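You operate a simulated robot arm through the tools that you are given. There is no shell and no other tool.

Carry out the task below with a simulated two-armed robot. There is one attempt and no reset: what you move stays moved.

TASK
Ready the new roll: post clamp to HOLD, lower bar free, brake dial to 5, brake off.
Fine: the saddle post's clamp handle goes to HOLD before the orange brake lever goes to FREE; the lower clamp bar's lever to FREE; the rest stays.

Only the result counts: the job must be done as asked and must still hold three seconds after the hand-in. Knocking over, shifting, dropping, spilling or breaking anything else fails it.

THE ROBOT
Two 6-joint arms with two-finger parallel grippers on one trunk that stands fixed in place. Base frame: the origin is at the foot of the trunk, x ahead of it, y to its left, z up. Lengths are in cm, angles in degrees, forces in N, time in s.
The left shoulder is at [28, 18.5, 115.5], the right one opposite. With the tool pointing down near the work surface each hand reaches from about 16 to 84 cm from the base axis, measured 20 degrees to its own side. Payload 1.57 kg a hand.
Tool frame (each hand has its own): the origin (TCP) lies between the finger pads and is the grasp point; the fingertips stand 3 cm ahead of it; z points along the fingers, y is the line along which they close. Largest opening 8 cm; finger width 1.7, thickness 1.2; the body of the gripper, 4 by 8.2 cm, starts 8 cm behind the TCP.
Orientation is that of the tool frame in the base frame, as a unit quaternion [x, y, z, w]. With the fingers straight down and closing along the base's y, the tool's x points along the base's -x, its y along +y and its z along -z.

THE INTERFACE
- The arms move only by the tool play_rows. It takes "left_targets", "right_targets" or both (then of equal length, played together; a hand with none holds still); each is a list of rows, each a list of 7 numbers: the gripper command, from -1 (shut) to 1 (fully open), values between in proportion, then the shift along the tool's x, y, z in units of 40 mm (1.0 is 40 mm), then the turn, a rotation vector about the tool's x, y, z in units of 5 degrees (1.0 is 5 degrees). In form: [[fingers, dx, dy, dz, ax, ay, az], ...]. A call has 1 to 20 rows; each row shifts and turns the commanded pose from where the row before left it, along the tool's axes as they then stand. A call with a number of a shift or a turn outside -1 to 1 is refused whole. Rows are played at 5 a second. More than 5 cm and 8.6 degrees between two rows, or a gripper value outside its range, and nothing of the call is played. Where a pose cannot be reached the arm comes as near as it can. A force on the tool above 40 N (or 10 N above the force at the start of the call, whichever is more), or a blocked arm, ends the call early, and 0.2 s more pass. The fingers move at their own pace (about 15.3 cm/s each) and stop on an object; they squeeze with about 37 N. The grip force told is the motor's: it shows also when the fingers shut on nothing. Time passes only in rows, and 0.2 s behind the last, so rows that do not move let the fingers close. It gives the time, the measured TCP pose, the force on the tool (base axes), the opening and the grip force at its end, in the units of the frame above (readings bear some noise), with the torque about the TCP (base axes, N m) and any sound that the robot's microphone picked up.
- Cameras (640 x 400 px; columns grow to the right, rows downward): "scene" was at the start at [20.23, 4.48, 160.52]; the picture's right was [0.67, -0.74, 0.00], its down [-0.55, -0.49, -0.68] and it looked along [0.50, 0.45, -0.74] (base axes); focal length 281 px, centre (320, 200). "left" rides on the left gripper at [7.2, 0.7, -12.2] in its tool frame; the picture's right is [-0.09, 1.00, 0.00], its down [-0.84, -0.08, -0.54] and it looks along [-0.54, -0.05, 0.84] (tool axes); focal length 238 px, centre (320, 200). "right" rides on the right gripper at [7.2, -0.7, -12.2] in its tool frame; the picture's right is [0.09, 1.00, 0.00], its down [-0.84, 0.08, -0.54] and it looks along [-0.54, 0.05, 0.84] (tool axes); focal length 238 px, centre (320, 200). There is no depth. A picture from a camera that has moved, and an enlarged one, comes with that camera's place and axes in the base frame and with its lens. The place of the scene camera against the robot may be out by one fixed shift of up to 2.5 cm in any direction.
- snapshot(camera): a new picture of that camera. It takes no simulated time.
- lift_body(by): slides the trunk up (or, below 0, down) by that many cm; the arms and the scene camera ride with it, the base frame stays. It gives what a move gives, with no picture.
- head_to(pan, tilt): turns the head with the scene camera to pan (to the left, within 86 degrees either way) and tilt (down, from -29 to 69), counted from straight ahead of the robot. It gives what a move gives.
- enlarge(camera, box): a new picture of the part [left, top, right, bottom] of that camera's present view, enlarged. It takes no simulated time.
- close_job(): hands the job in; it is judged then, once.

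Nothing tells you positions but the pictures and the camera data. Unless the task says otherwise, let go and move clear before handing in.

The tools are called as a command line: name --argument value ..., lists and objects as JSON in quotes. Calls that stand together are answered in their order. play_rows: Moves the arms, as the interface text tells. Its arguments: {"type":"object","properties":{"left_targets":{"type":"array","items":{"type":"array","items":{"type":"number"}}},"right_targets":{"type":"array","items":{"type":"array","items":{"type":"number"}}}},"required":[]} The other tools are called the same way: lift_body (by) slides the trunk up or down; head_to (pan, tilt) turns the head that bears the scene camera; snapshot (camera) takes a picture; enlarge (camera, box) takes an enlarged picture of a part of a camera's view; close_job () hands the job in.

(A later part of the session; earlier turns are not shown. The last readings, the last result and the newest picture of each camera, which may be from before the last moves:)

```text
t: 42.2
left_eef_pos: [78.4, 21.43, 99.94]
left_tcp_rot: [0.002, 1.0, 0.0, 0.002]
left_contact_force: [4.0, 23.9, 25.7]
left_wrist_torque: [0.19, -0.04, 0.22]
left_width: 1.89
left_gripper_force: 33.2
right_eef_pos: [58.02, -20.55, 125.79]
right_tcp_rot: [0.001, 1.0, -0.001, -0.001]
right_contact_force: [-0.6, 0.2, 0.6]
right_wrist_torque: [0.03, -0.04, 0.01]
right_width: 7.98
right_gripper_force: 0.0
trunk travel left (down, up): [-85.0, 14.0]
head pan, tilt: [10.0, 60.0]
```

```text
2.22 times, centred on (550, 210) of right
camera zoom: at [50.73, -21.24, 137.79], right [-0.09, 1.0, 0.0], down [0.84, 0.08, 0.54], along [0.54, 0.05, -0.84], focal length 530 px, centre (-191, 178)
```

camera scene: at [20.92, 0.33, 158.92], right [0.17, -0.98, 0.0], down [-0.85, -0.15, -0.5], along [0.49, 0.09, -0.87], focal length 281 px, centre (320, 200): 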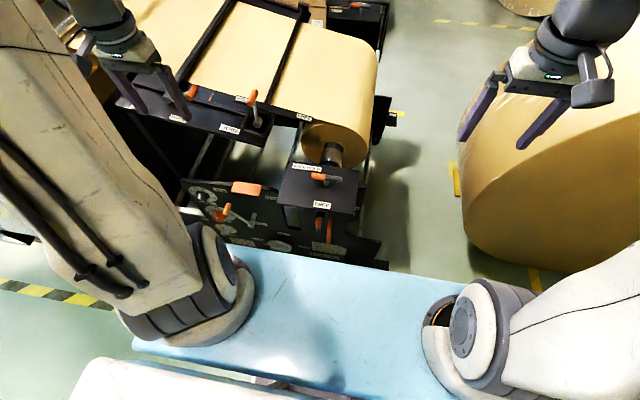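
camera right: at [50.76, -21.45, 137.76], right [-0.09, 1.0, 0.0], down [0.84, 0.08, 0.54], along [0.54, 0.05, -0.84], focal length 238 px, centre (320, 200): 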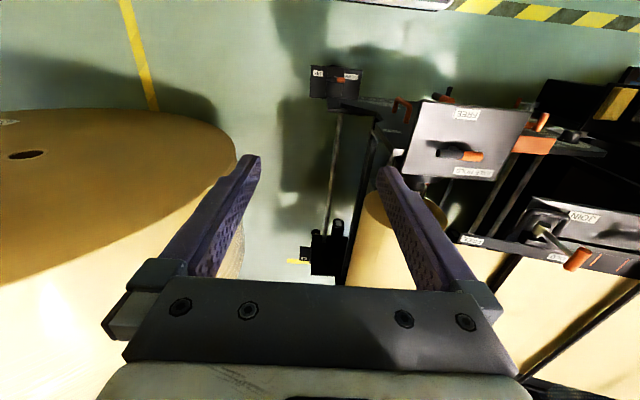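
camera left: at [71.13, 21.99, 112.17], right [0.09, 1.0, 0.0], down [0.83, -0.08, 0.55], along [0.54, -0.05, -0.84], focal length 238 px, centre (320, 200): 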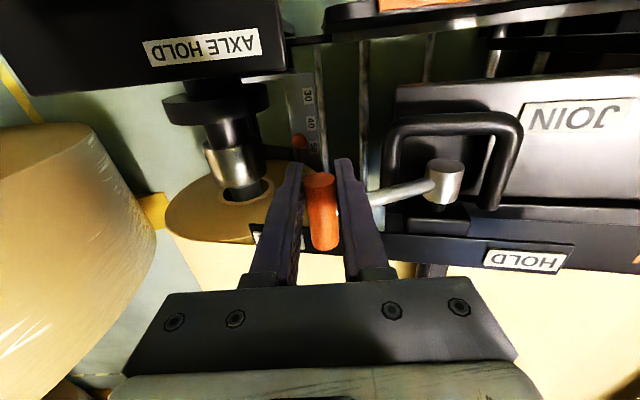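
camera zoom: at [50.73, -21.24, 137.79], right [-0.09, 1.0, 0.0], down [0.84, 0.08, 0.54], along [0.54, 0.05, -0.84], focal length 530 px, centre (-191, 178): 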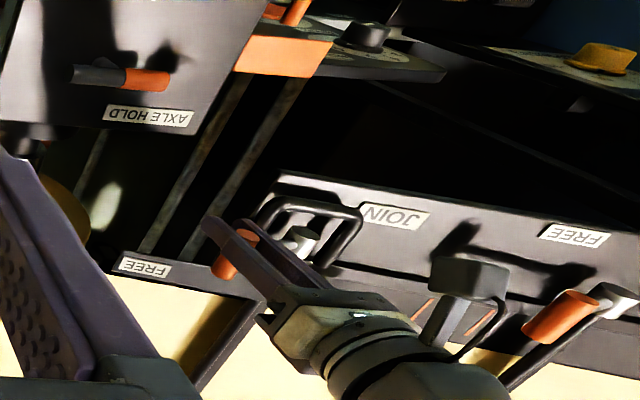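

The force rose to about 25 N on both axes: the lever is against its FREE stop. I'll open part-way, rise straight up and then look.

play_rows --left_targets '[[0, 0, 0, 0, 0, 0, 0], [0, 0, 0, 0, 0, 0, 0], [0, 0, 0, -0.5, 0, 0, 0], [0, 0, 0, -1, 0, 0, 0], [0.3, 0, 0, -1, 0, 0, 0], [1, 0, 0, -1, 0, 0, 0], [1, 0, 0, -1, 0, 0, 0], [1, 0, 0, 0, 0, 0, 0]]'

snapshot --camera "left"

enlarge --camera "right" --box '[460, 120, 640, 300]'

enlarge --camera "scene" --box '[160, 60, 340, 200]'

```text
t: 44.0
left_eef_pos: [78.14, 20.94, 118.14]
left_tcp_rot: [0.002, 1.0, 0.001, -0.001]
left_contact_force: [0.5, 0.3, 0.0]
left_wrist_torque: [-0.04, -0.02, 0.0]
left_width: 8.01
left_gripper_force: 0.0
right_eef_pos: [57.95, -20.77, 125.69]
right_tcp_rot: [0.001, 1.0, 0.0, 0.0]
right_contact_force: [0.2, 0.1, 0.4]
right_wrist_torque: [0.02, -0.01, 0.01]
right_width: 8.01
right_gripper_force: 0.1
trunk travel left (down, up): [-85.0, 14.0]
head pan, tilt: [10.0, 60.0]
```

```text
taken
camera left: at [71.07, 21.67, 130.21], right [0.1, 1.0, 0.0], down [0.84, -0.08, 0.54], along [0.54, -0.05, -0.84], focal length 238 px, centre (320, 200)
```

left: 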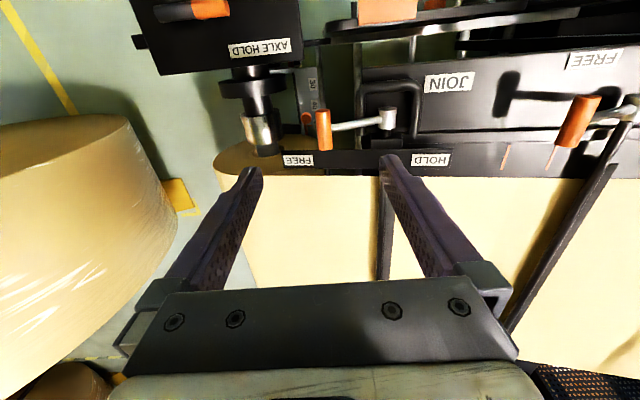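

```text
2.22 times, centred on (550, 210) of right
camera zoom: at [50.73, -21.38, 137.78], right [-0.09, 1.0, 0.0], down [0.84, 0.08, 0.54], along [0.54, 0.05, -0.84], focal length 530 px, centre (-191, 178)
```

zoom: 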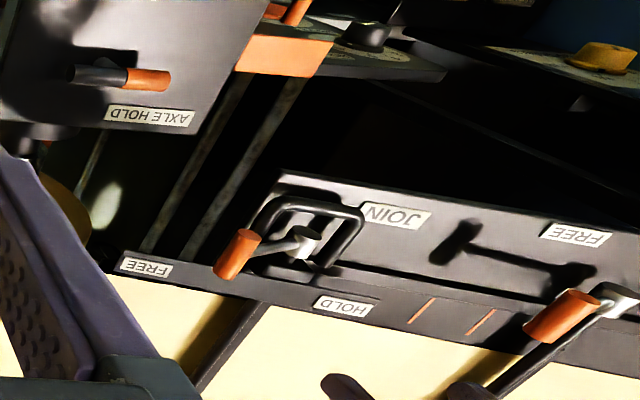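

```text
2.86 times, centred on (250, 130) of scene
camera zoom: at [20.88, 0.36, 158.93], right [0.17, -0.98, 0.0], down [-0.85, -0.15, -0.5], along [0.49, 0.09, -0.87], focal length 802 px, centre (520, 400)
```

zoom: 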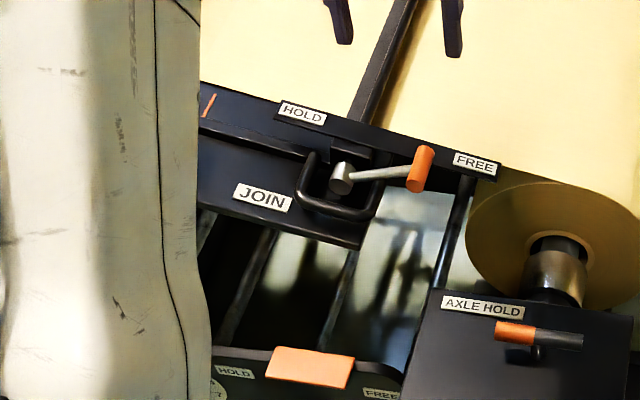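

The lower-bar lever now lies at its FREE stop, matching the upper bar's lever. Next is the brake dial: the panel is a vertical plane at x ≈ 68.3 with the knob face near [64, 52.2, 70]. I'll back the left hand away and bring it down in front of the panel.

play_rows --left_targets '[[1, 0.9, 0.5, -0.3, 0, 0, 0], [1, 0.9, 0.9, 0, 0, 0, 0], [1, 0.9, 0.9, 0, 0, 0, 0], [1, 0.9, 0.9, 0, 0, 0, 0], [1, 0.9, 0.9, 0, 0, 0, 0], [1, 0.9, 0.9, 0, 0, 0, 0], [1, 0.9, 0.9, 0, 0, 0, 0], [1, 0.6, 0.9, 0, 0, 0, 0], [1, 0, 0.9, 0.8, 0, 0, 0], [1, 0, 0, 1, 0, 0, 0], [1, 0, 0, 1, 0, 0, 0], [1, 0, 0, 1, 0, 0, 0], [1, 0, 0, 1, 0, 0, 0], [1, 0, 0, 1, 0, 0, 0], [1, 0, 0, 1, 0, 0, 0], [1, 0, 0, 1, 0, 0, 0], [1, 0, 0, 1, 0, 0, 0], [1, 0, 0, 0, 0, 0, 0]]'

snapshot --camera "left"

snapshot --camera "scene"

```text
refused: row 2 steps farther than a row can; nothing moved
```

```text
taken
camera left: at [71.07, 21.67, 130.21], right [0.1, 1.0, 0.0], down [0.84, -0.08, 0.54], along [0.54, -0.05, -0.84], focal length 238 px, centre (320, 200)
```

left: 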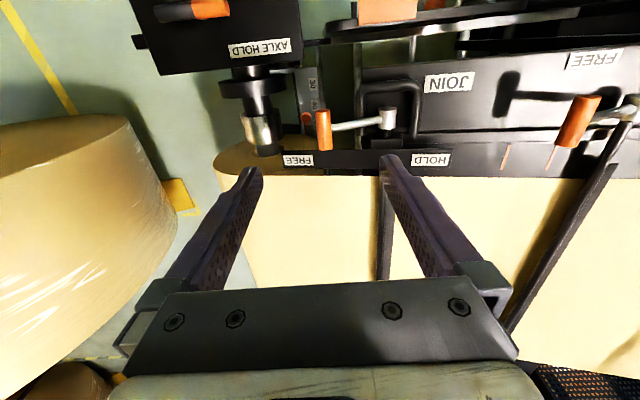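

```text
taken
camera scene: at [20.88, 0.36, 158.93], right [0.17, -0.98, 0.0], down [-0.85, -0.15, -0.5], along [0.49, 0.09, -0.87], focal length 281 px, centre (320, 200)
```

scene: 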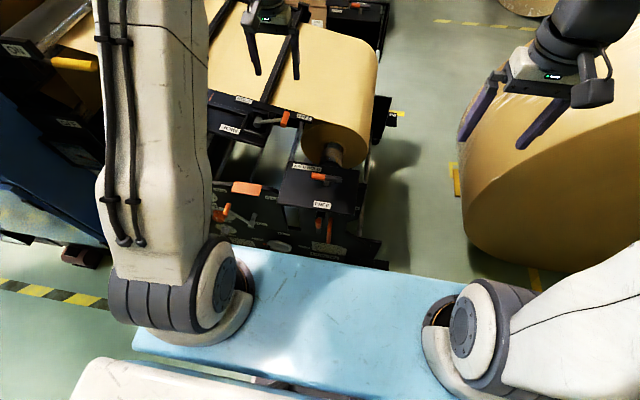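

One row was over the step limit and nothing moved; I'll repeat it with smaller steps.

play_rows --left_targets '[[1, 0.85, 0.5, -0.3, 0, 0, 0], [1, 0.85, 0.85, 0, 0, 0, 0], [1, 0.85, 0.85, 0, 0, 0, 0], [1, 0.85, 0.85, 0, 0, 0, 0], [1, 0.85, 0.85, 0, 0, 0, 0], [1, 0.85, 0.85, 0, 0, 0, 0], [1, 0.85, 0.85, 0, 0, 0, 0], [1, 0.85, 0.85, 0, 0, 0, 0], [1, 0.2, 0.85, 0, 0, 0, 0], [1, 0, 0.3, 0.8, 0, 0, 0], [1, 0, 0, 1, 0, 0, 0], [1, 0, 0, 1, 0, 0, 0], [1, 0, 0, 1, 0, 0, 0], [1, 0, 0, 1, 0, 0, 0], [1, 0, 0, 1, 0, 0, 0], [1, 0, 0, 1, 0, 0, 0], [1, 0, 0, 1, 0, 0, 0], [1, 0, 0, 0, 0, 0, 0]]'

snapshot --camera "left"

snapshot --camera "scene"

```text
t: 47.8
left_eef_pos: [50.51, 51.8, 88.0]
left_tcp_rot: [0.001, 1.0, 0.001, 0.0]
left_contact_force: [0.0, 0.6, 0.4]
left_wrist_torque: [-0.02, 0.0, 0.01]
left_width: 8.01
left_gripper_force: 0.0
right_eef_pos: [58.05, -20.7, 125.62]
right_tcp_rot: [0.001, 1.0, 0.0, 0.0]
right_contact_force: [0.3, 0.1, 0.1]
right_wrist_torque: [-0.04, 0.01, 0.02]
right_width: 8.0
right_gripper_force: 0.0
trunk travel left (down, up): [-85.0, 14.0]
head pan, tilt: [10.0, 60.0]
```

```text
taken
camera left: at [43.32, 52.37, 100.09], right [0.1, 1.0, 0.0], down [0.84, -0.08, 0.54], along [0.54, -0.05, -0.84], focal length 238 px, centre (320, 200)
```

left: 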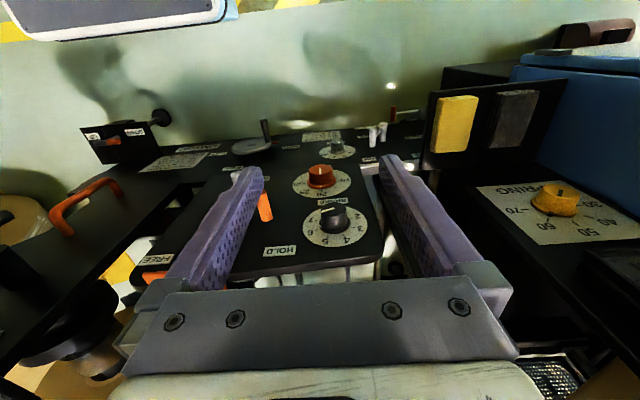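

```text
taken
camera scene: at [20.92, 0.39, 158.92], right [0.17, -0.98, 0.0], down [-0.85, -0.15, -0.5], along [0.49, 0.09, -0.87], focal length 281 px, centre (320, 200)
```

scene: 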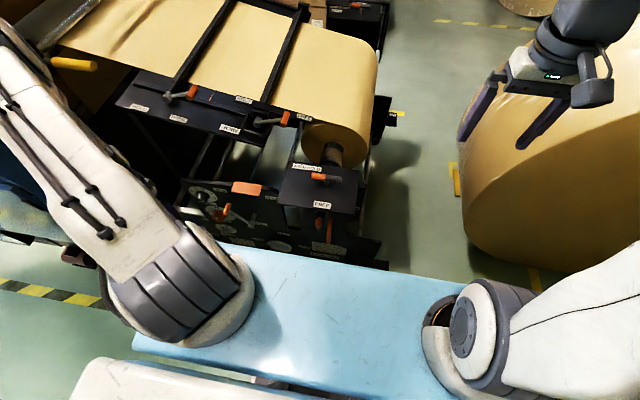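

I'll enlarge the dial from here to pin down the knob and its pointer.

enlarge --camera "left" --box '[250, 150, 400, 270]'

```text
3.33 times, centred on (325, 210) of left
camera zoom: at [43.32, 52.37, 100.09], right [0.1, 1.0, 0.0], down [0.84, -0.08, 0.54], along [0.54, -0.05, -0.84], focal length 794 px, centre (303, 167)
```

zoom: 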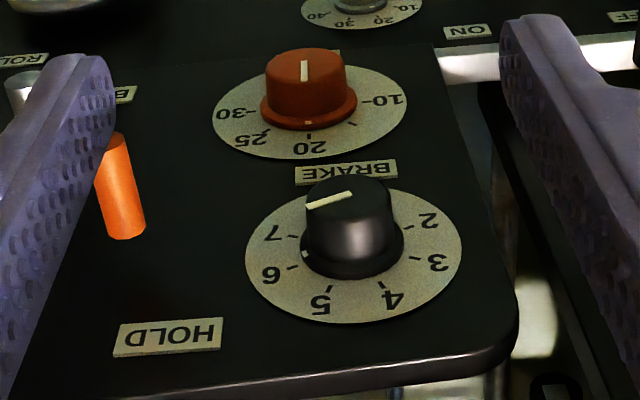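

The knob's axis is about y = 52.45, z = 69.7, face at x ≈ 64, pointer at 6. I'll tilt the left hand to horizontal in place, well clear of the panel.

play_rows --left_targets '[[1, 0, 0, 0, 0, -1, 0], [1, 0, 0, 0, 0, -1, 0], [1, 0, 0, 0, 0, -1, 0], [1, 0, 0, 0, 0, -1, 0], [1, 0, 0, 0, 0, -1, 0], [1, 0, 0, 0, 0, -1, 0], [1, 0, 0, 0, 0, -1, 0], [1, 0, 0, 0, 0, -1, 0], [1, 0, 0, 0, 0, -1, 0], [1, 0, 0, 0, 0, -1, 0], [1, 0, 0, 0, 0, -1, 0], [1, 0, 0, 0, 0, -1, 0], [1, 0, 0, 0, 0, -1, 0], [1, 0, 0, 0, 0, -1, 0], [1, 0, 0, 0, 0, -1, 0], [1, 0, 0, 0, 0, -1, 0], [1, 0, 0, 0, 0, -1, 0], [1, 0, 0, 0, 0, -1, 0], [1, 0, 0, 0, 0, 0, 0]]'

snapshot --camera "left"

snapshot --camera "scene"

```text
t: 51.8
left_eef_pos: [51.7, 58.38, 89.71]
left_tcp_rot: [0.002, 0.706, -0.001, 0.708]
left_contact_force: [0.3, 1.3, 0.5]
left_wrist_torque: [0.0, 0.02, -0.02]
left_width: 8.0
left_gripper_force: 0.1
left hand out of reach, approached as far as the arm can: row 6, 7, 8, 9, 10, 11, 12, 13, 14
right_eef_pos: [57.97, -20.76, 125.66]
right_tcp_rot: [0.001, 1.0, 0.0, 0.0]
right_contact_force: [1.2, -0.8, -0.5]
right_wrist_torque: [0.01, 0.03, 0.01]
right_width: 7.97
right_gripper_force: 0.1
trunk travel left (down, up): [-85.0, 14.0]
head pan, tilt: [10.0, 60.0]
```

```text
taken
camera left: at [39.61, 58.92, 82.47], right [0.0, 1.0, 0.09], down [-0.54, -0.08, 0.84], along [0.84, -0.05, 0.54], focal length 238 px, centre (320, 200)
```

left: 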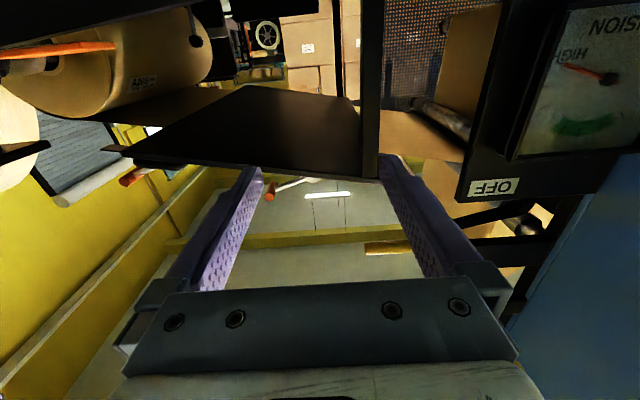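

```text
taken
camera scene: at [20.9, 0.38, 158.92], right [0.17, -0.98, 0.0], down [-0.85, -0.15, -0.5], along [0.49, 0.09, -0.87], focal length 281 px, centre (320, 200)
```

scene: 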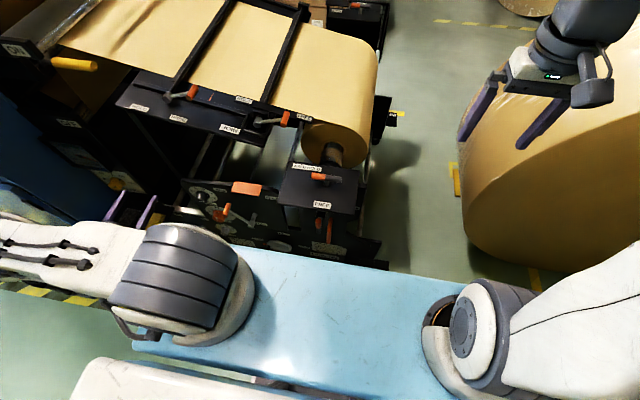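

The hand is horizontal now, at [51.7, 58.4, 89.7]. I'll lower it in front of the dial, keeping back from the panel.

play_rows --left_targets '[[1, 0.83, -0.25, 0.1, 0, 0, 0], [1, 0.83, -0.25, 0.1, 0, 0, 0], [1, 0.83, -0.25, 0.1, 0, 0, 0], [1, 0.83, -0.25, 0.1, 0, 0, 0], [1, 0.83, -0.25, 0.1, 0, 0, 0], [1, 0.83, -0.23, 0.1, 0, 0, 0], [1, 0, 0, 0, 0, 0, 0]]'

snapshot --camera "left"

snapshot --camera "scene"

```text
t: 53.4
left_eef_pos: [53.87, 50.97, 72.41]
left_tcp_rot: [0.002, 0.707, -0.002, 0.707]
left_contact_force: [0.1, -0.5, -0.9]
left_wrist_torque: [-0.01, -0.01, 0.01]
left_width: 8.0
left_gripper_force: 0.1
left hand out of reach, approached as far as the arm can: row 5, 6
right_eef_pos: [58.02, -20.77, 125.64]
right_tcp_rot: [0.001, 1.0, 0.001, 0.0]
right_contact_force: [-0.8, 0.2, 0.9]
right_wrist_torque: [-0.01, 0.0, 0.01]
right_width: 8.0
right_gripper_force: 0.2
trunk travel left (down, up): [-85.0, 14.0]
head pan, tilt: [10.0, 60.0]
```

```text
taken
camera left: at [41.83, 51.62, 65.24], right [0.0, 1.0, 0.09], down [-0.54, -0.07, 0.84], along [0.84, -0.05, 0.54], focal length 238 px, centre (320, 200)
```

left: 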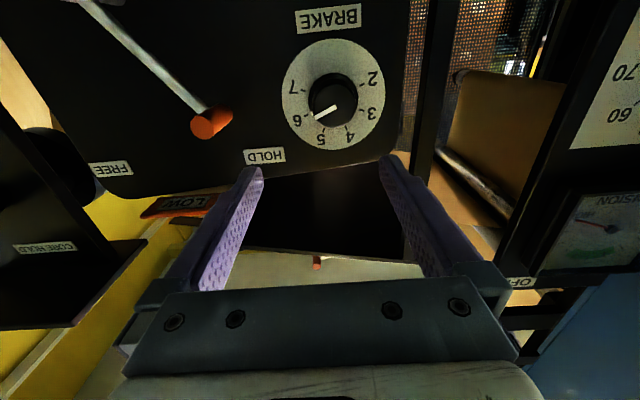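

```text
taken
camera scene: at [20.91, 0.34, 158.92], right [0.17, -0.98, 0.0], down [-0.85, -0.15, -0.5], along [0.49, 0.09, -0.87], focal length 281 px, centre (320, 200)
```

scene: 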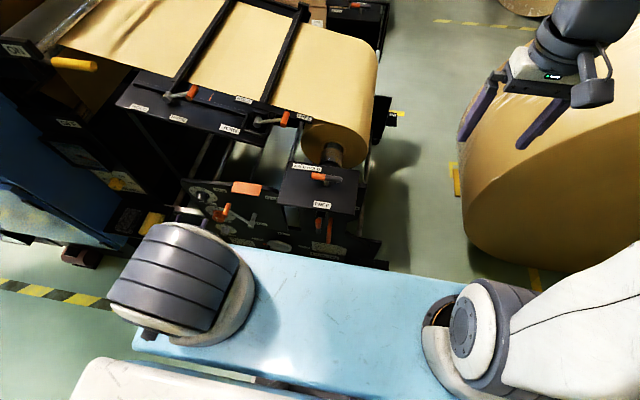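

The dial is clear in this low view. I'll enlarge it to read the pointer, and then approach.

enlarge --camera "left" --box '[260, 20, 410, 170]'

play_rows --left_targets '[[1, 0.2, 0.13, 0.5, 0, 0, 0], [1, 0.24, 0.12, 0.5, 0, 0, 0], [1, 0.24, 0.12, 0.5, 0, 0, 0], [1, 0, 0, 0, 0, 0, 0]]'

snapshot --camera "left"

```text
2.67 times, centred on (335, 95) of left
camera zoom: at [41.83, 51.62, 65.24], right [0.0, 1.0, 0.09], down [-0.54, -0.07, 0.84], along [0.84, -0.05, 0.54], focal length 636 px, centre (280, 480)
```

zoom: 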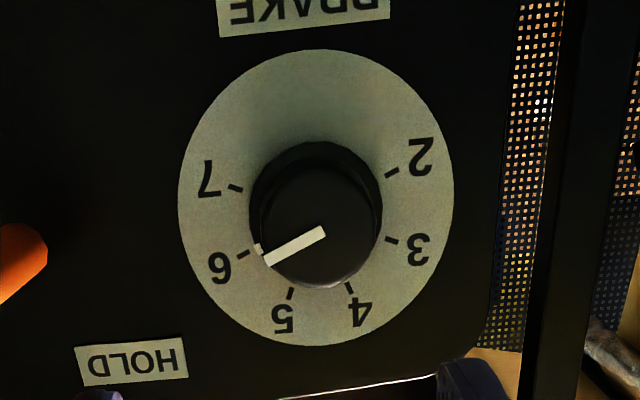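

```text
t: 54.4
left_eef_pos: [58.06, 50.89, 72.98]
left_tcp_rot: [0.001, 0.707, -0.002, 0.707]
left_contact_force: [0.0, -0.2, 0.4]
left_wrist_torque: [-0.01, -0.01, 0.0]
left_width: 8.0
left_gripper_force: 0.1
left hand out of reach, approached as far as the arm can: row 1, 2, 3
right_eef_pos: [57.83, -20.8, 125.66]
right_tcp_rot: [0.0, 1.0, 0.0, 0.0]
right_contact_force: [-0.1, -1.0, -0.6]
right_wrist_torque: [0.0, 0.0, 0.02]
right_width: 7.99
right_gripper_force: 0.1
trunk travel left (down, up): [-85.0, 14.0]
head pan, tilt: [10.0, 60.0]
```

```text
taken
camera left: at [45.98, 51.53, 65.69], right [0.0, 1.0, 0.09], down [-0.54, -0.08, 0.84], along [0.84, -0.05, 0.54], focal length 238 px, centre (320, 200)
```

left: 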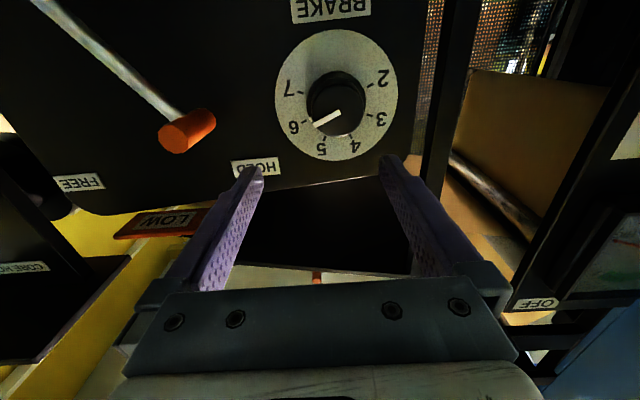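

The pointer sits exactly at 6. The horizontal hand cannot get lower than about z = 72.5 at this trunk height, so I'll pull the right hand back clear of the big roll first, then lower the trunk 7 cm.

play_rows --right_targets '[[1, 0.62, 0.8, -0.15, 0, 0, 0], [1, 0.62, 0.8, -0.15, 0, 0, 0], [1, 0.62, 0.8, -0.15, 0, 0, 0], [1, 0.62, 0.8, -0.15, 0, 0, 0], [1, 0, 0, 0, 0, 0, 0]]'

snapshot --camera "right"

snapshot --camera "scene"

```text
t: 55.6
left_eef_pos: [58.09, 50.97, 72.94]
left_tcp_rot: [0.001, 0.707, -0.002, 0.707]
left_contact_force: [0.5, 0.3, -0.1]
left_wrist_torque: [0.01, -0.01, -0.01]
left_width: 8.02
left_gripper_force: 0.0
right_eef_pos: [48.11, -7.85, 127.91]
right_tcp_rot: [0.001, 1.0, 0.0, 0.001]
right_contact_force: [-0.2, 0.4, 0.0]
right_wrist_torque: [0.02, -0.01, -0.01]
right_width: 7.99
right_gripper_force: 0.0
trunk travel left (down, up): [-85.0, 14.0]
head pan, tilt: [10.0, 60.0]
```

```text
taken
camera right: at [40.84, -8.44, 140.07], right [-0.09, 1.0, 0.0], down [0.84, 0.08, 0.54], along [0.54, 0.05, -0.84], focal length 238 px, centre (320, 200)
```

right: 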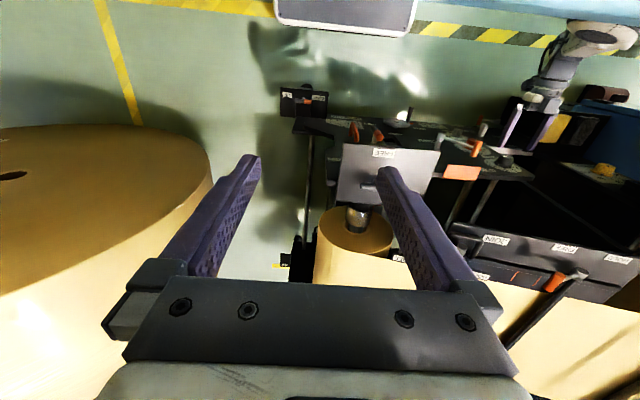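

```text
taken
camera scene: at [20.88, 0.38, 158.93], right [0.17, -0.98, 0.0], down [-0.85, -0.15, -0.5], along [0.49, 0.09, -0.87], focal length 281 px, centre (320, 200)
```

scene: 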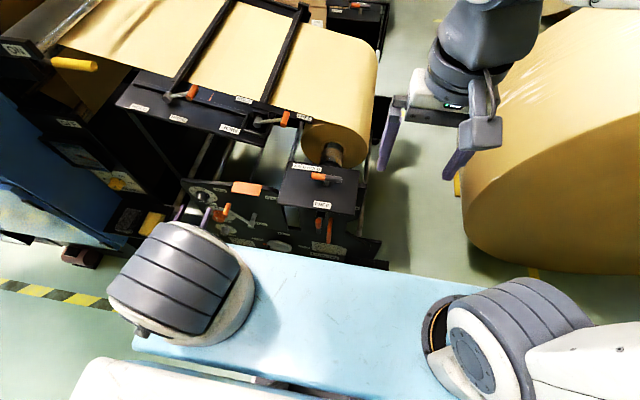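

The right hand is now over free space. Lowering the trunk 4 cm first.

lift_body --by -4

snapshot --camera "left"

snapshot --camera "scene"

```text
t: 56.4
left_eef_pos: [58.07, 50.85, 68.86]
left_tcp_rot: [0.001, 0.707, -0.002, 0.707]
left_contact_force: [0.1, -0.3, 0.5]
left_wrist_torque: [-0.04, -0.02, -0.01]
left_width: 7.98
left_gripper_force: 0.2
right_eef_pos: [48.07, -7.78, 123.97]
right_tcp_rot: [0.001, 1.0, 0.0, 0.0]
right_contact_force: [-0.6, 0.1, 0.0]
right_wrist_torque: [0.01, 0.01, 0.01]
right_width: 7.99
right_gripper_force: 0.2
trunk travel left (down, up): [-81.0, 18.0]
head pan, tilt: [10.0, 60.0]
```

```text
taken
camera left: at [45.96, 51.53, 61.69], right [0.0, 1.0, 0.09], down [-0.54, -0.08, 0.84], along [0.84, -0.05, 0.54], focal length 238 px, centre (320, 200)
```

left: 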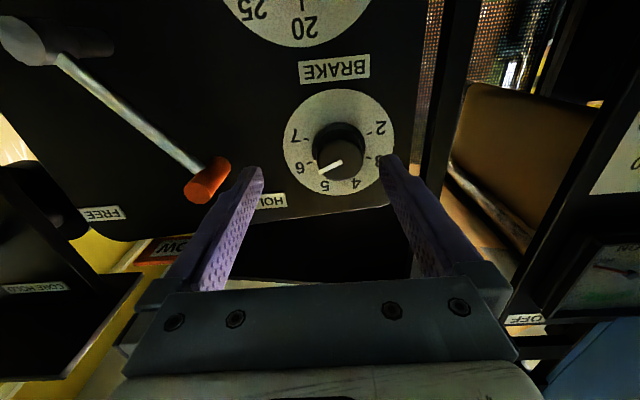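

```text
taken
camera scene: at [20.88, 0.37, 154.93], right [0.17, -0.98, 0.0], down [-0.85, -0.15, -0.5], along [0.49, 0.09, -0.87], focal length 281 px, centre (320, 200)
```

scene: 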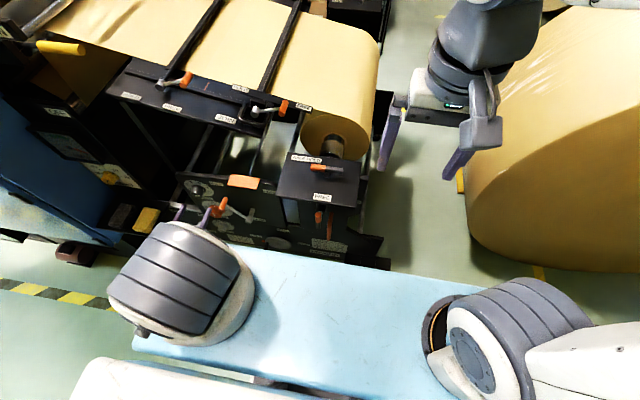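

The trunk move was clean. From this view the knob axis is at y ≈ 52.6, z ≈ 69.6. I'll align the hand on it and move forward so the open fingers surround the knob.

play_rows --left_targets '[[1, -0.19, 0.44, 0, 0, 0, 0], [1, 0, 0, 0.3, 0, 0, 0], [1, 0, 0, 0.3, 0, 0, 0], [1, 0, 0, 0, 0, 0, 0]]'

snapshot --camera "left"

```text
t: 57.4
left_eef_pos: [60.47, 52.43, 70.13]
left_tcp_rot: [0.001, 0.707, -0.001, 0.707]
left_contact_force: [0.0, 0.6, -0.2]
left_wrist_torque: [0.03, 0.01, 0.01]
left_width: 7.99
left_gripper_force: 0.1
left hand out of reach, approached as far as the arm can: row 3
right_eef_pos: [48.02, -7.86, 123.94]
right_tcp_rot: [0.001, 1.0, 0.0, 0.0]
right_contact_force: [-0.2, -0.4, -0.3]
right_wrist_torque: [0.01, -0.01, -0.02]
right_width: 7.99
right_gripper_force: 0.0
trunk travel left (down, up): [-81.0, 18.0]
head pan, tilt: [10.0, 60.0]
```

```text
taken
camera left: at [48.29, 53.08, 62.88], right [0.0, 1.0, 0.09], down [-0.54, -0.08, 0.84], along [0.84, -0.05, 0.54], focal length 238 px, centre (320, 200)
```

left: 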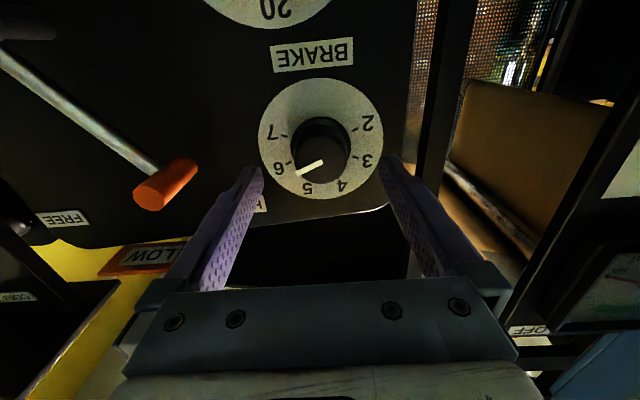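

It is still just at the arm's reach limit. I'll back off, lower the trunk another 8 cm, and then come up to the dial's height with more margin.

play_rows --left_targets '[[1, 0, 0, -0.6, 0, 0, 0], [1, 0, 0, -0.6, 0, 0, 0], [1, 0, 0, 0, 0, 0, 0]]'

lift_body --by -8

snapshot --camera "left"

snapshot --camera "scene"

```text
t: 58.2
left_eef_pos: [55.63, 52.49, 69.89]
left_tcp_rot: [0.002, 0.706, -0.002, 0.708]
left_contact_force: [-0.5, -0.4, 0.1]
left_wrist_torque: [-0.03, -0.01, -0.01]
left_width: 8.02
left_gripper_force: 0.2
right_eef_pos: [48.15, -7.94, 124.0]
right_tcp_rot: [0.001, 1.0, 0.0, 0.0]
right_contact_force: [0.1, -0.4, 0.1]
right_wrist_torque: [0.03, -0.03, -0.02]
right_width: 8.03
right_gripper_force: 0.0
trunk travel left (down, up): [-81.0, 18.0]
head pan, tilt: [10.0, 60.0]
```

```text
t: 59.4
left_eef_pos: [55.6, 52.68, 61.93]
left_tcp_rot: [0.002, 0.706, -0.001, 0.708]
left_contact_force: [0.5, 0.9, -0.6]
left_wrist_torque: [-0.04, -0.03, 0.01]
left_width: 8.02
left_gripper_force: 0.2
right_eef_pos: [48.09, -7.86, 116.02]
right_tcp_rot: [0.0, 1.0, 0.0, 0.0]
right_contact_force: [0.5, -0.3, 0.4]
right_wrist_torque: [-0.01, 0.02, -0.01]
right_width: 8.01
right_gripper_force: 0.1
trunk travel left (down, up): [-73.0, 26.0]
head pan, tilt: [10.0, 60.0]
```

```text
taken
camera left: at [43.49, 53.25, 54.65], right [0.0, 1.0, 0.09], down [-0.54, -0.07, 0.84], along [0.84, -0.05, 0.54], focal length 238 px, centre (320, 200)
```

left: 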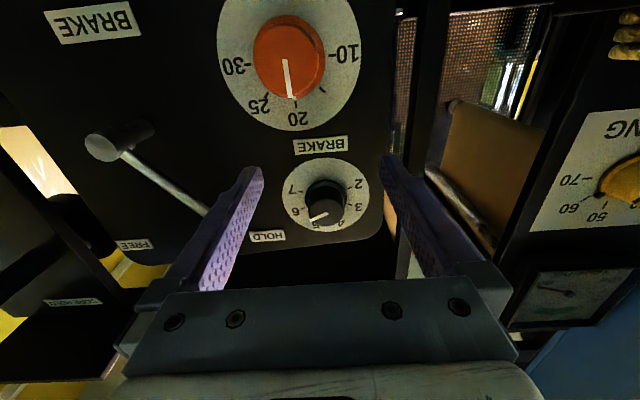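

```text
taken
camera scene: at [20.89, 0.37, 146.93], right [0.17, -0.98, 0.0], down [-0.85, -0.15, -0.5], along [0.49, 0.09, -0.87], focal length 281 px, centre (320, 200)
```

scene: 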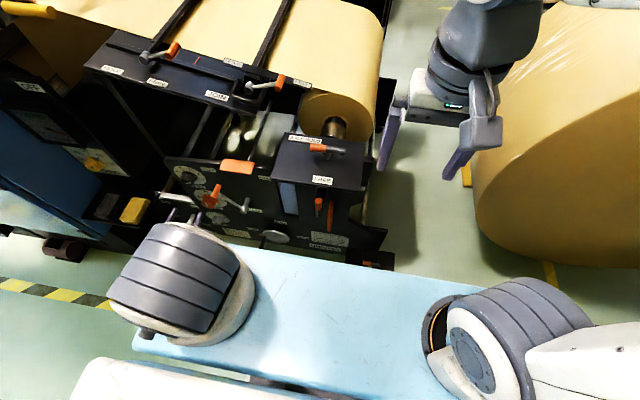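

Now raising the hand to the knob's height and easing forward.

play_rows --left_targets '[[1, -0.64, 0, 0, 0, 0, 0], [1, -0.64, 0, 0, 0, 0, 0], [1, -0.64, 0, 0, 0, 0, 0], [1, 0, 0, 0.5, 0, 0, 0], [1, 0, 0, 0.5, 0, 0, 0], [1, 0, 0, 0, 0, 0, 0]]'

snapshot --camera "left"

enlarge --camera "scene" --box '[150, 140, 290, 250]'

```text
t: 60.8
left_eef_pos: [59.86, 53.64, 62.91]
left_tcp_rot: [0.001, 0.707, -0.001, 0.707]
left_contact_force: [0.1, -0.8, -0.3]
left_wrist_torque: [0.03, 0.0, -0.03]
left_width: 8.0
left_gripper_force: 0.1
left hand out of reach, approached as far as the arm can: row 1, 2, 3
right_eef_pos: [48.21, -7.96, 116.03]
right_tcp_rot: [0.001, 1.0, 0.0, 0.0]
right_contact_force: [-0.1, 0.7, 0.3]
right_wrist_torque: [0.02, -0.02, -0.01]
right_width: 8.0
right_gripper_force: 0.1
trunk travel left (down, up): [-73.0, 26.0]
head pan, tilt: [10.0, 60.0]
```

```text
taken
camera left: at [47.67, 54.28, 55.67], right [0.0, 1.0, 0.09], down [-0.54, -0.07, 0.84], along [0.84, -0.05, 0.54], focal length 238 px, centre (320, 200)
```

left: 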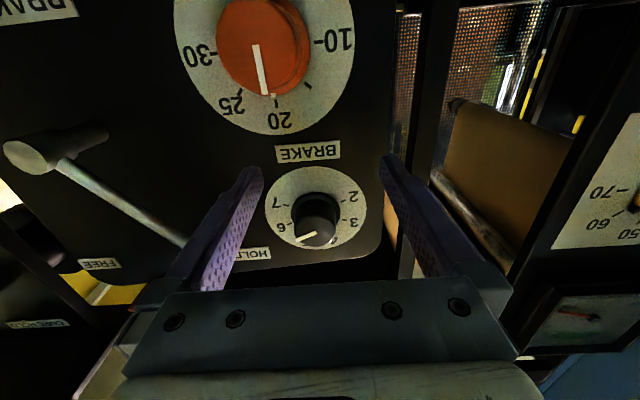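

```text
3.64 times, centred on (220, 195) of scene
camera zoom: at [20.9, 0.37, 146.92], right [0.17, -0.98, 0.0], down [-0.85, -0.15, -0.5], along [0.49, 0.09, -0.87], focal length 1021 px, centre (684, 218)
```

zoom: 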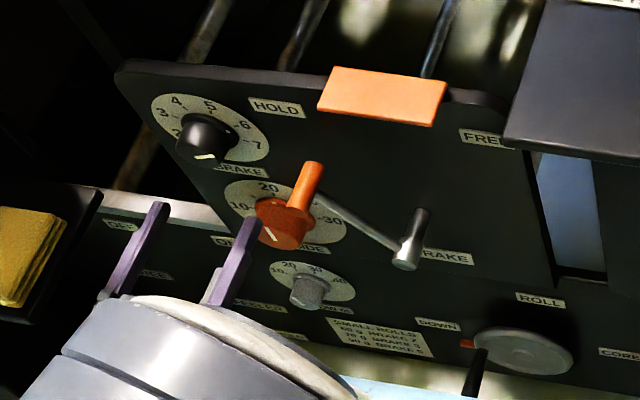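

The arm is at the edge of its comfortable region here. Trunk about 8 cm below the start should suit it better; I'll raise 4 cm and then adjust up to the knob.

lift_body --by 4

play_rows --left_targets '[[1, -0.3, -0.1, 0, 0, 0, 0], [1, -0.3, -0.1, 0, 0, 0, 0], [1, 0, 0, 0, 0, 0, 0]]'

snapshot --camera "left"

```text
t: 61.6
left_eef_pos: [59.74, 53.61, 66.94]
left_tcp_rot: [0.002, 0.707, -0.002, 0.708]
left_contact_force: [-0.1, -0.5, -0.3]
left_wrist_torque: [0.01, -0.03, -0.02]
left_width: 8.02
left_gripper_force: 0.1
right_eef_pos: [48.18, -7.85, 120.06]
right_tcp_rot: [0.001, 1.0, 0.0, 0.0]
right_contact_force: [-0.3, -0.2, -0.2]
right_wrist_torque: [0.0, -0.04, 0.02]
right_width: 7.99
right_gripper_force: 0.0
trunk travel left (down, up): [-77.0, 22.0]
head pan, tilt: [10.0, 60.0]
```

```text
t: 62.4
left_eef_pos: [60.09, 54.03, 67.61]
left_tcp_rot: [0.002, 0.706, -0.002, 0.708]
left_contact_force: [-0.6, 0.2, -1.0]
left_wrist_torque: [0.03, 0.02, 0.0]
left_width: 8.01
left_gripper_force: 0.1
left hand out of reach, approached as far as the arm can: row 1, 2
right_eef_pos: [48.1, -7.99, 119.95]
right_tcp_rot: [0.0, 1.0, 0.0, -0.001]
right_contact_force: [-0.1, 0.2, 0.3]
right_wrist_torque: [0.03, 0.0, 0.02]
right_width: 8.0
right_gripper_force: 0.0
trunk travel left (down, up): [-77.0, 22.0]
head pan, tilt: [10.0, 60.0]
```

```text
taken
camera left: at [47.96, 54.72, 60.34], right [0.01, 1.0, 0.09], down [-0.55, -0.07, 0.83], along [0.84, -0.06, 0.54], focal length 238 px, centre (320, 200)
```

left: 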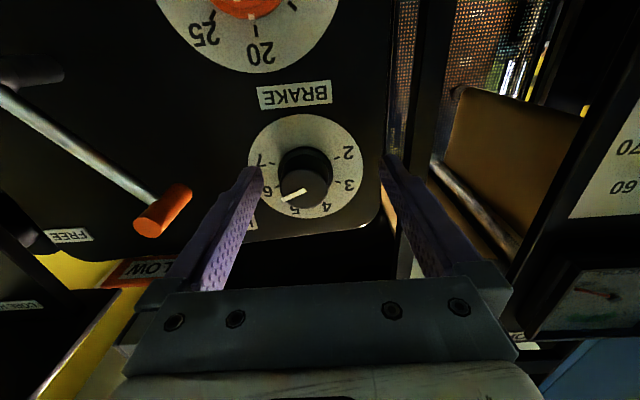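

The horizontal pose is at a wrist limit. A hand pitched about 30 degrees down can still grip the knob from both sides, so I'll reduce the tilt in place and try again.

play_rows --left_targets '[[1, 0, 0, -0.2, 0, 1, 0], [1, 0, 0, -0.2, 0, 1, 0], [1, 0, 0, 0, 0, 1, 0], [1, 0, 0, 0, 0, 1, 0], [1, 0, 0, 0, 0, 1, 0], [1, 0, 0, 0, 0, 1, 0], [1, 0, 0, 0, 0, 0, 0]]'

snapshot --camera "left"

```text
t: 64.0
left_eef_pos: [60.91, 58.05, 62.65]
left_tcp_rot: [0.003, 0.83, -0.002, 0.558]
left_contact_force: [0.0, 0.1, 0.1]
left_wrist_torque: [-0.02, 0.01, 0.0]
left_width: 8.02
left_gripper_force: 0.0
left hand out of reach, approached as far as the arm can: row 1, 2, 3, 4, 5, 6
right_eef_pos: [48.14, -7.85, 119.93]
right_tcp_rot: [0.001, 1.0, 0.0, 0.0]
right_contact_force: [0.9, 0.2, 0.1]
right_wrist_torque: [-0.02, 0.0, 0.0]
right_width: 8.01
right_gripper_force: 0.0
trunk travel left (down, up): [-77.0, 22.0]
head pan, tilt: [10.0, 60.0]
```

```text
taken
camera left: at [46.82, 58.69, 60.55], right [0.04, 1.0, 0.08], down [-0.18, -0.08, 0.98], along [0.98, -0.06, 0.18], focal length 238 px, centre (320, 200)
```

left: 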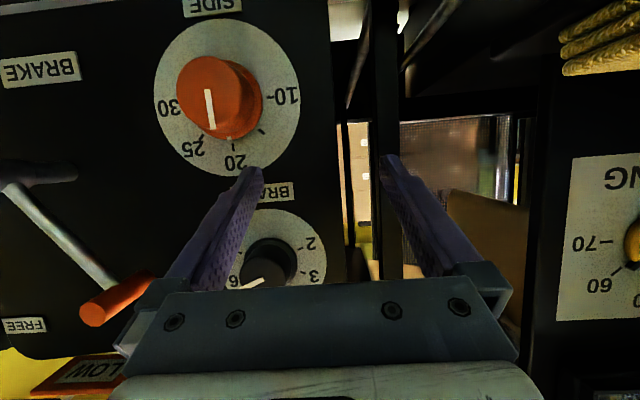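

The hand slid outward and down while turning, without any contact. I'll check the arm's shape in the scene before moving further.

head_to --pan 45 --tilt 50

snapshot --camera "scene"

```text
t: 65.0
left_eef_pos: [60.8, 58.08, 62.65]
left_tcp_rot: [0.003, 0.83, -0.002, 0.558]
left_contact_force: [0.2, -0.4, -0.5]
left_wrist_torque: [0.0, -0.07, -0.01]
left_width: 8.0
left_gripper_force: 0.0
right_eef_pos: [48.2, -7.81, 119.87]
right_tcp_rot: [0.001, 1.0, 0.0, -0.001]
right_contact_force: [0.1, 0.2, 0.1]
right_wrist_torque: [0.0, 0.02, 0.0]
right_width: 7.99
right_gripper_force: 0.1
trunk travel left (down, up): [-77.0, 22.0]
head pan, tilt: [45.0, 50.0]
```

```text
taken
camera scene: at [19.78, 4.66, 152.18], right [0.71, -0.71, 0.0], down [-0.54, -0.54, -0.64], along [0.45, 0.45, -0.77], focal length 281 px, centre (320, 200)
```

scene: 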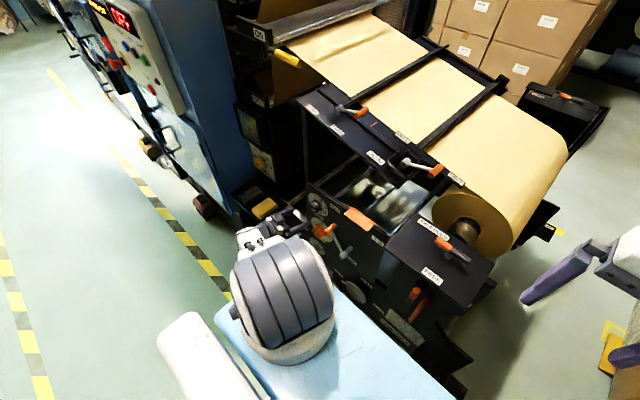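

The left arm hangs almost straight down, which explains the limits. I'll use a different approach: hand pitched about 40 degrees and rolled, turning the knob about its own axis. First, back away from the panel in small steps.

play_rows --left_targets '[[1, 0.19, 0, -0.46, 0, 0, 0], [1, 0.19, 0, -0.46, 0, 0, 0], [1, 0, 0, 0, 0, 0, 0]]'

snapshot --camera "left"

```text
t: 65.8
left_eef_pos: [56.82, 58.44, 62.17]
left_tcp_rot: [0.003, 0.83, -0.002, 0.557]
left_contact_force: [0.3, -0.9, -0.4]
left_wrist_torque: [0.01, -0.03, -0.01]
left_width: 8.0
left_gripper_force: 0.1
left hand out of reach, approached as far as the arm can: row 1
right_eef_pos: [48.01, -7.95, 120.04]
right_tcp_rot: [0.001, 1.0, -0.001, 0.0]
right_contact_force: [-0.2, -0.9, 0.6]
right_wrist_torque: [-0.02, -0.02, 0.02]
right_width: 8.04
right_gripper_force: 0.0
trunk travel left (down, up): [-77.0, 22.0]
head pan, tilt: [45.0, 50.0]
```

```text
taken
camera left: at [42.86, 59.17, 60.11], right [0.04, 1.0, 0.09], down [-0.18, -0.08, 0.98], along [0.98, -0.06, 0.18], focal length 238 px, centre (320, 200)
```

left: 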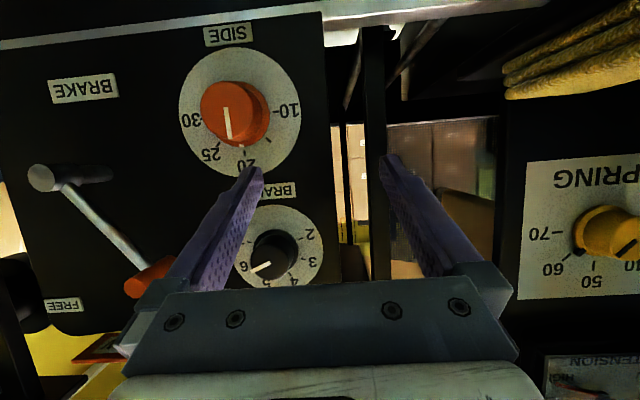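

Backed off cleanly. I'll raise the trunk to its starting height, and then reduce the pitch to about 40 degrees.

lift_body --by 8

play_rows --left_targets '[[1, 0, 0, -0.5, 0, 0.5, 0], [1, 0, 0, -0.5, 0, 0.5, 0], [1, 0, 0, -0.3, 0, 1, 0], [1, 0, 0, -0.3, 0, 1, 0], [1, 0, 0, 0, 0, 1, 0], [1, 0, 0, 0, 0, 1, 0], [1, 0, 0, 0, 0, 0.6, 0], [1, 0, 0, 0, 0, 0, 0]]'

snapshot --camera "left"

```text
t: 67.0
left_eef_pos: [56.76, 58.39, 70.15]
left_tcp_rot: [0.004, 0.83, -0.003, 0.557]
left_contact_force: [0.1, 0.4, -0.6]
left_wrist_torque: [0.01, -0.03, 0.04]
left_width: 8.04
left_gripper_force: 0.0
right_eef_pos: [48.14, -7.84, 128.01]
right_tcp_rot: [0.001, 1.0, 0.0, 0.0]
right_contact_force: [-0.2, -0.2, 0.4]
right_wrist_torque: [-0.01, 0.02, 0.0]
right_width: 8.0
right_gripper_force: 0.1
trunk travel left (down, up): [-85.0, 14.0]
head pan, tilt: [45.0, 50.0]
```

```text
t: 68.8
left_eef_pos: [51.93, 64.3, 67.19]
left_tcp_rot: [0.004, 0.941, -0.002, 0.339]
left_contact_force: [-0.5, 0.0, -0.1]
left_wrist_torque: [0.0, -0.02, 0.01]
left_width: 8.0
left_gripper_force: 0.0
left hand out of reach, approached as far as the arm can: row 1, 2, 3, 4, 5, 6, 7
right_eef_pos: [48.14, -7.85, 127.96]
right_tcp_rot: [0.001, 1.0, -0.001, 0.0]
right_contact_force: [-0.4, -0.3, -0.2]
right_wrist_torque: [0.0, -0.02, 0.01]
right_width: 7.99
right_gripper_force: 0.1
trunk travel left (down, up): [-85.0, 14.0]
head pan, tilt: [45.0, 50.0]
```

```text
taken
camera left: at [38.62, 64.86, 72.0], right [0.08, 1.0, 0.06], down [0.3, -0.08, 0.95], along [0.95, -0.06, -0.3], focal length 238 px, centre (320, 200)
```

left: 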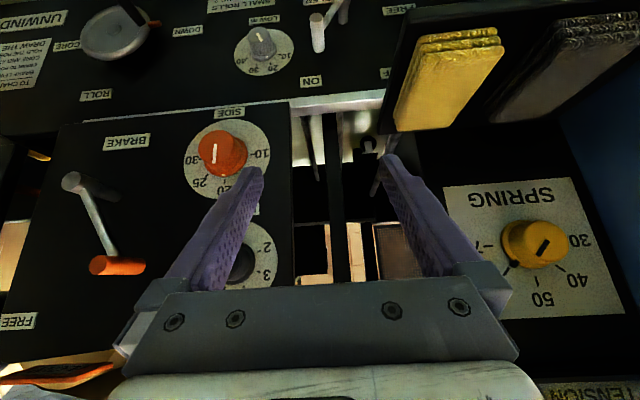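

The hand has slid outward again, clear of everything. I'll try raising it straight up to get the arm out of this stretched shape.

play_rows --left_targets '[[1, -0.48, 0, -0.57, 0, 0, 0], [1, -0.48, 0, -0.57, 0, 0, 0], [1, -0.48, 0, -0.57, 0, 0, 0], [1, 0, 0, 0, 0, 0, 0]]'

snapshot --camera "scene"

```text
t: 69.8
left_eef_pos: [52.88, 68.4, 72.94]
left_tcp_rot: [0.004, 0.94, -0.003, 0.34]
left_contact_force: [0.3, 0.0, 0.2]
left_wrist_torque: [-0.02, 0.01, 0.01]
left_width: 8.01
left_gripper_force: 0.0
left hand out of reach, approached as far as the arm can: row 1, 2, 3
right_eef_pos: [48.05, -7.88, 127.98]
right_tcp_rot: [0.001, 1.0, 0.0, 0.0]
right_contact_force: [0.4, -0.2, -0.1]
right_wrist_torque: [0.0, -0.01, 0.0]
right_width: 7.98
right_gripper_force: 0.1
trunk travel left (down, up): [-85.0, 14.0]
head pan, tilt: [45.0, 50.0]
```

```text
taken
camera scene: at [19.77, 4.67, 160.18], right [0.71, -0.71, 0.0], down [-0.54, -0.54, -0.64], along [0.45, 0.45, -0.77], focal length 281 px, centre (320, 200)
```

scene: 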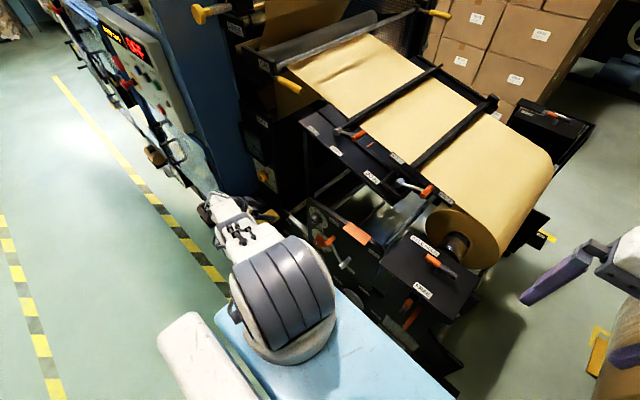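

The arm is stretched straight, so moves toward the shoulder stall. I'll command a move directly toward the shoulder to make the elbow bend.

play_rows --left_targets '[[1, -0.15, -0.89, -0.42, 0, 0, 0], [1, -0.15, -0.89, -0.42, 0, 0, 0], [1, -0.15, -0.89, -0.42, 0, 0, 0], [1, 0, 0, 0, 0, 0, 0]]'

```text
t: 70.8
left_eef_pos: [51.64, 61.12, 75.88]
left_tcp_rot: [0.001, 0.941, 0.001, 0.339]
left_contact_force: [0.0, 0.3, 0.4]
left_wrist_torque: [0.01, -0.01, -0.03]
left_width: 8.01
left_gripper_force: 0.0
left hand out of reach, approached as far as the arm can: row 1
right_eef_pos: [48.2, -7.76, 127.94]
right_tcp_rot: [0.001, 1.0, 0.0, 0.0]
right_contact_force: [-0.2, -0.2, 0.1]
right_wrist_torque: [-0.01, -0.03, -0.02]
right_width: 8.03
right_gripper_force: 0.0
trunk travel left (down, up): [-85.0, 14.0]
head pan, tilt: [45.0, 50.0]
```

The elbow bent again, and the hand moves normally. Plan: pitch 30 degrees, rolled +32 degrees about the dial's axis, grip the knob, then turn to −14 degrees. First I'll set the pitch and come in front of the dial.

play_rows --left_targets '[[1, 0, 0, 0, 0, 0.96, 0], [1, 0, 0, 0, 0, 0.96, 0], [1, -0.263, -0.561, 0.5525, 0, 0, 0], [1, -0.263, -0.561, 0.5525, 0, 0, 0], [1, -0.263, -0.561, 0.5525, 0, 0, 0], [1, -0.263, -0.561, 0.5525, 0, 0, 0], [1, 0, 0, 0, 0, 0, 0]]'

snapshot --camera "left"

```text
t: 72.4
left_eef_pos: [59.56, 52.07, 70.3]
left_tcp_rot: [0.003, 0.966, -0.001, 0.259]
left_contact_force: [0.4, 0.1, -0.7]
left_wrist_torque: [-0.01, 0.01, 0.03]
left_width: 8.01
left_gripper_force: 0.2
right_eef_pos: [48.13, -7.77, 127.89]
right_tcp_rot: [0.002, 1.0, 0.0, 0.0]
right_contact_force: [0.2, -0.4, 0.8]
right_wrist_torque: [-0.01, 0.02, 0.02]
right_width: 7.99
right_gripper_force: 0.1
trunk travel left (down, up): [-85.0, 14.0]
head pan, tilt: [45.0, 50.0]
```

```text
taken
camera left: at [47.21, 52.69, 77.24], right [0.09, 1.0, 0.05], down [0.45, -0.08, 0.89], along [0.89, -0.06, -0.46], focal length 238 px, centre (320, 200)
```

left: 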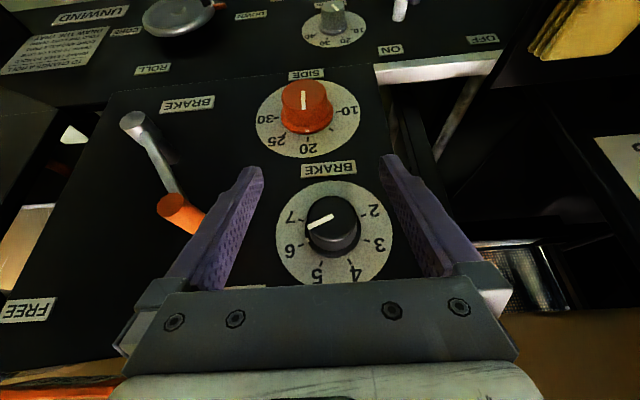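

No limits hit, and the view is ideal. I'll enlarge to fix the knob's center precisely.

enlarge --camera "left" --box '[260, 160, 410, 290]'

```text
3.08 times, centred on (335, 225) of left
camera zoom: at [47.21, 52.69, 77.24], right [0.09, 1.0, 0.05], down [0.45, -0.08, 0.89], along [0.89, -0.06, -0.46], focal length 733 px, centre (274, 123)
```

zoom: 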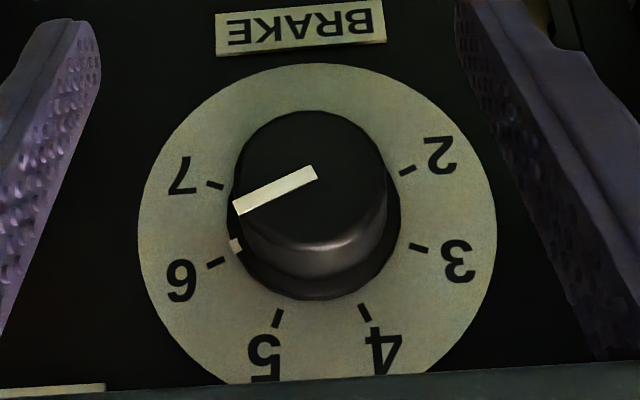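

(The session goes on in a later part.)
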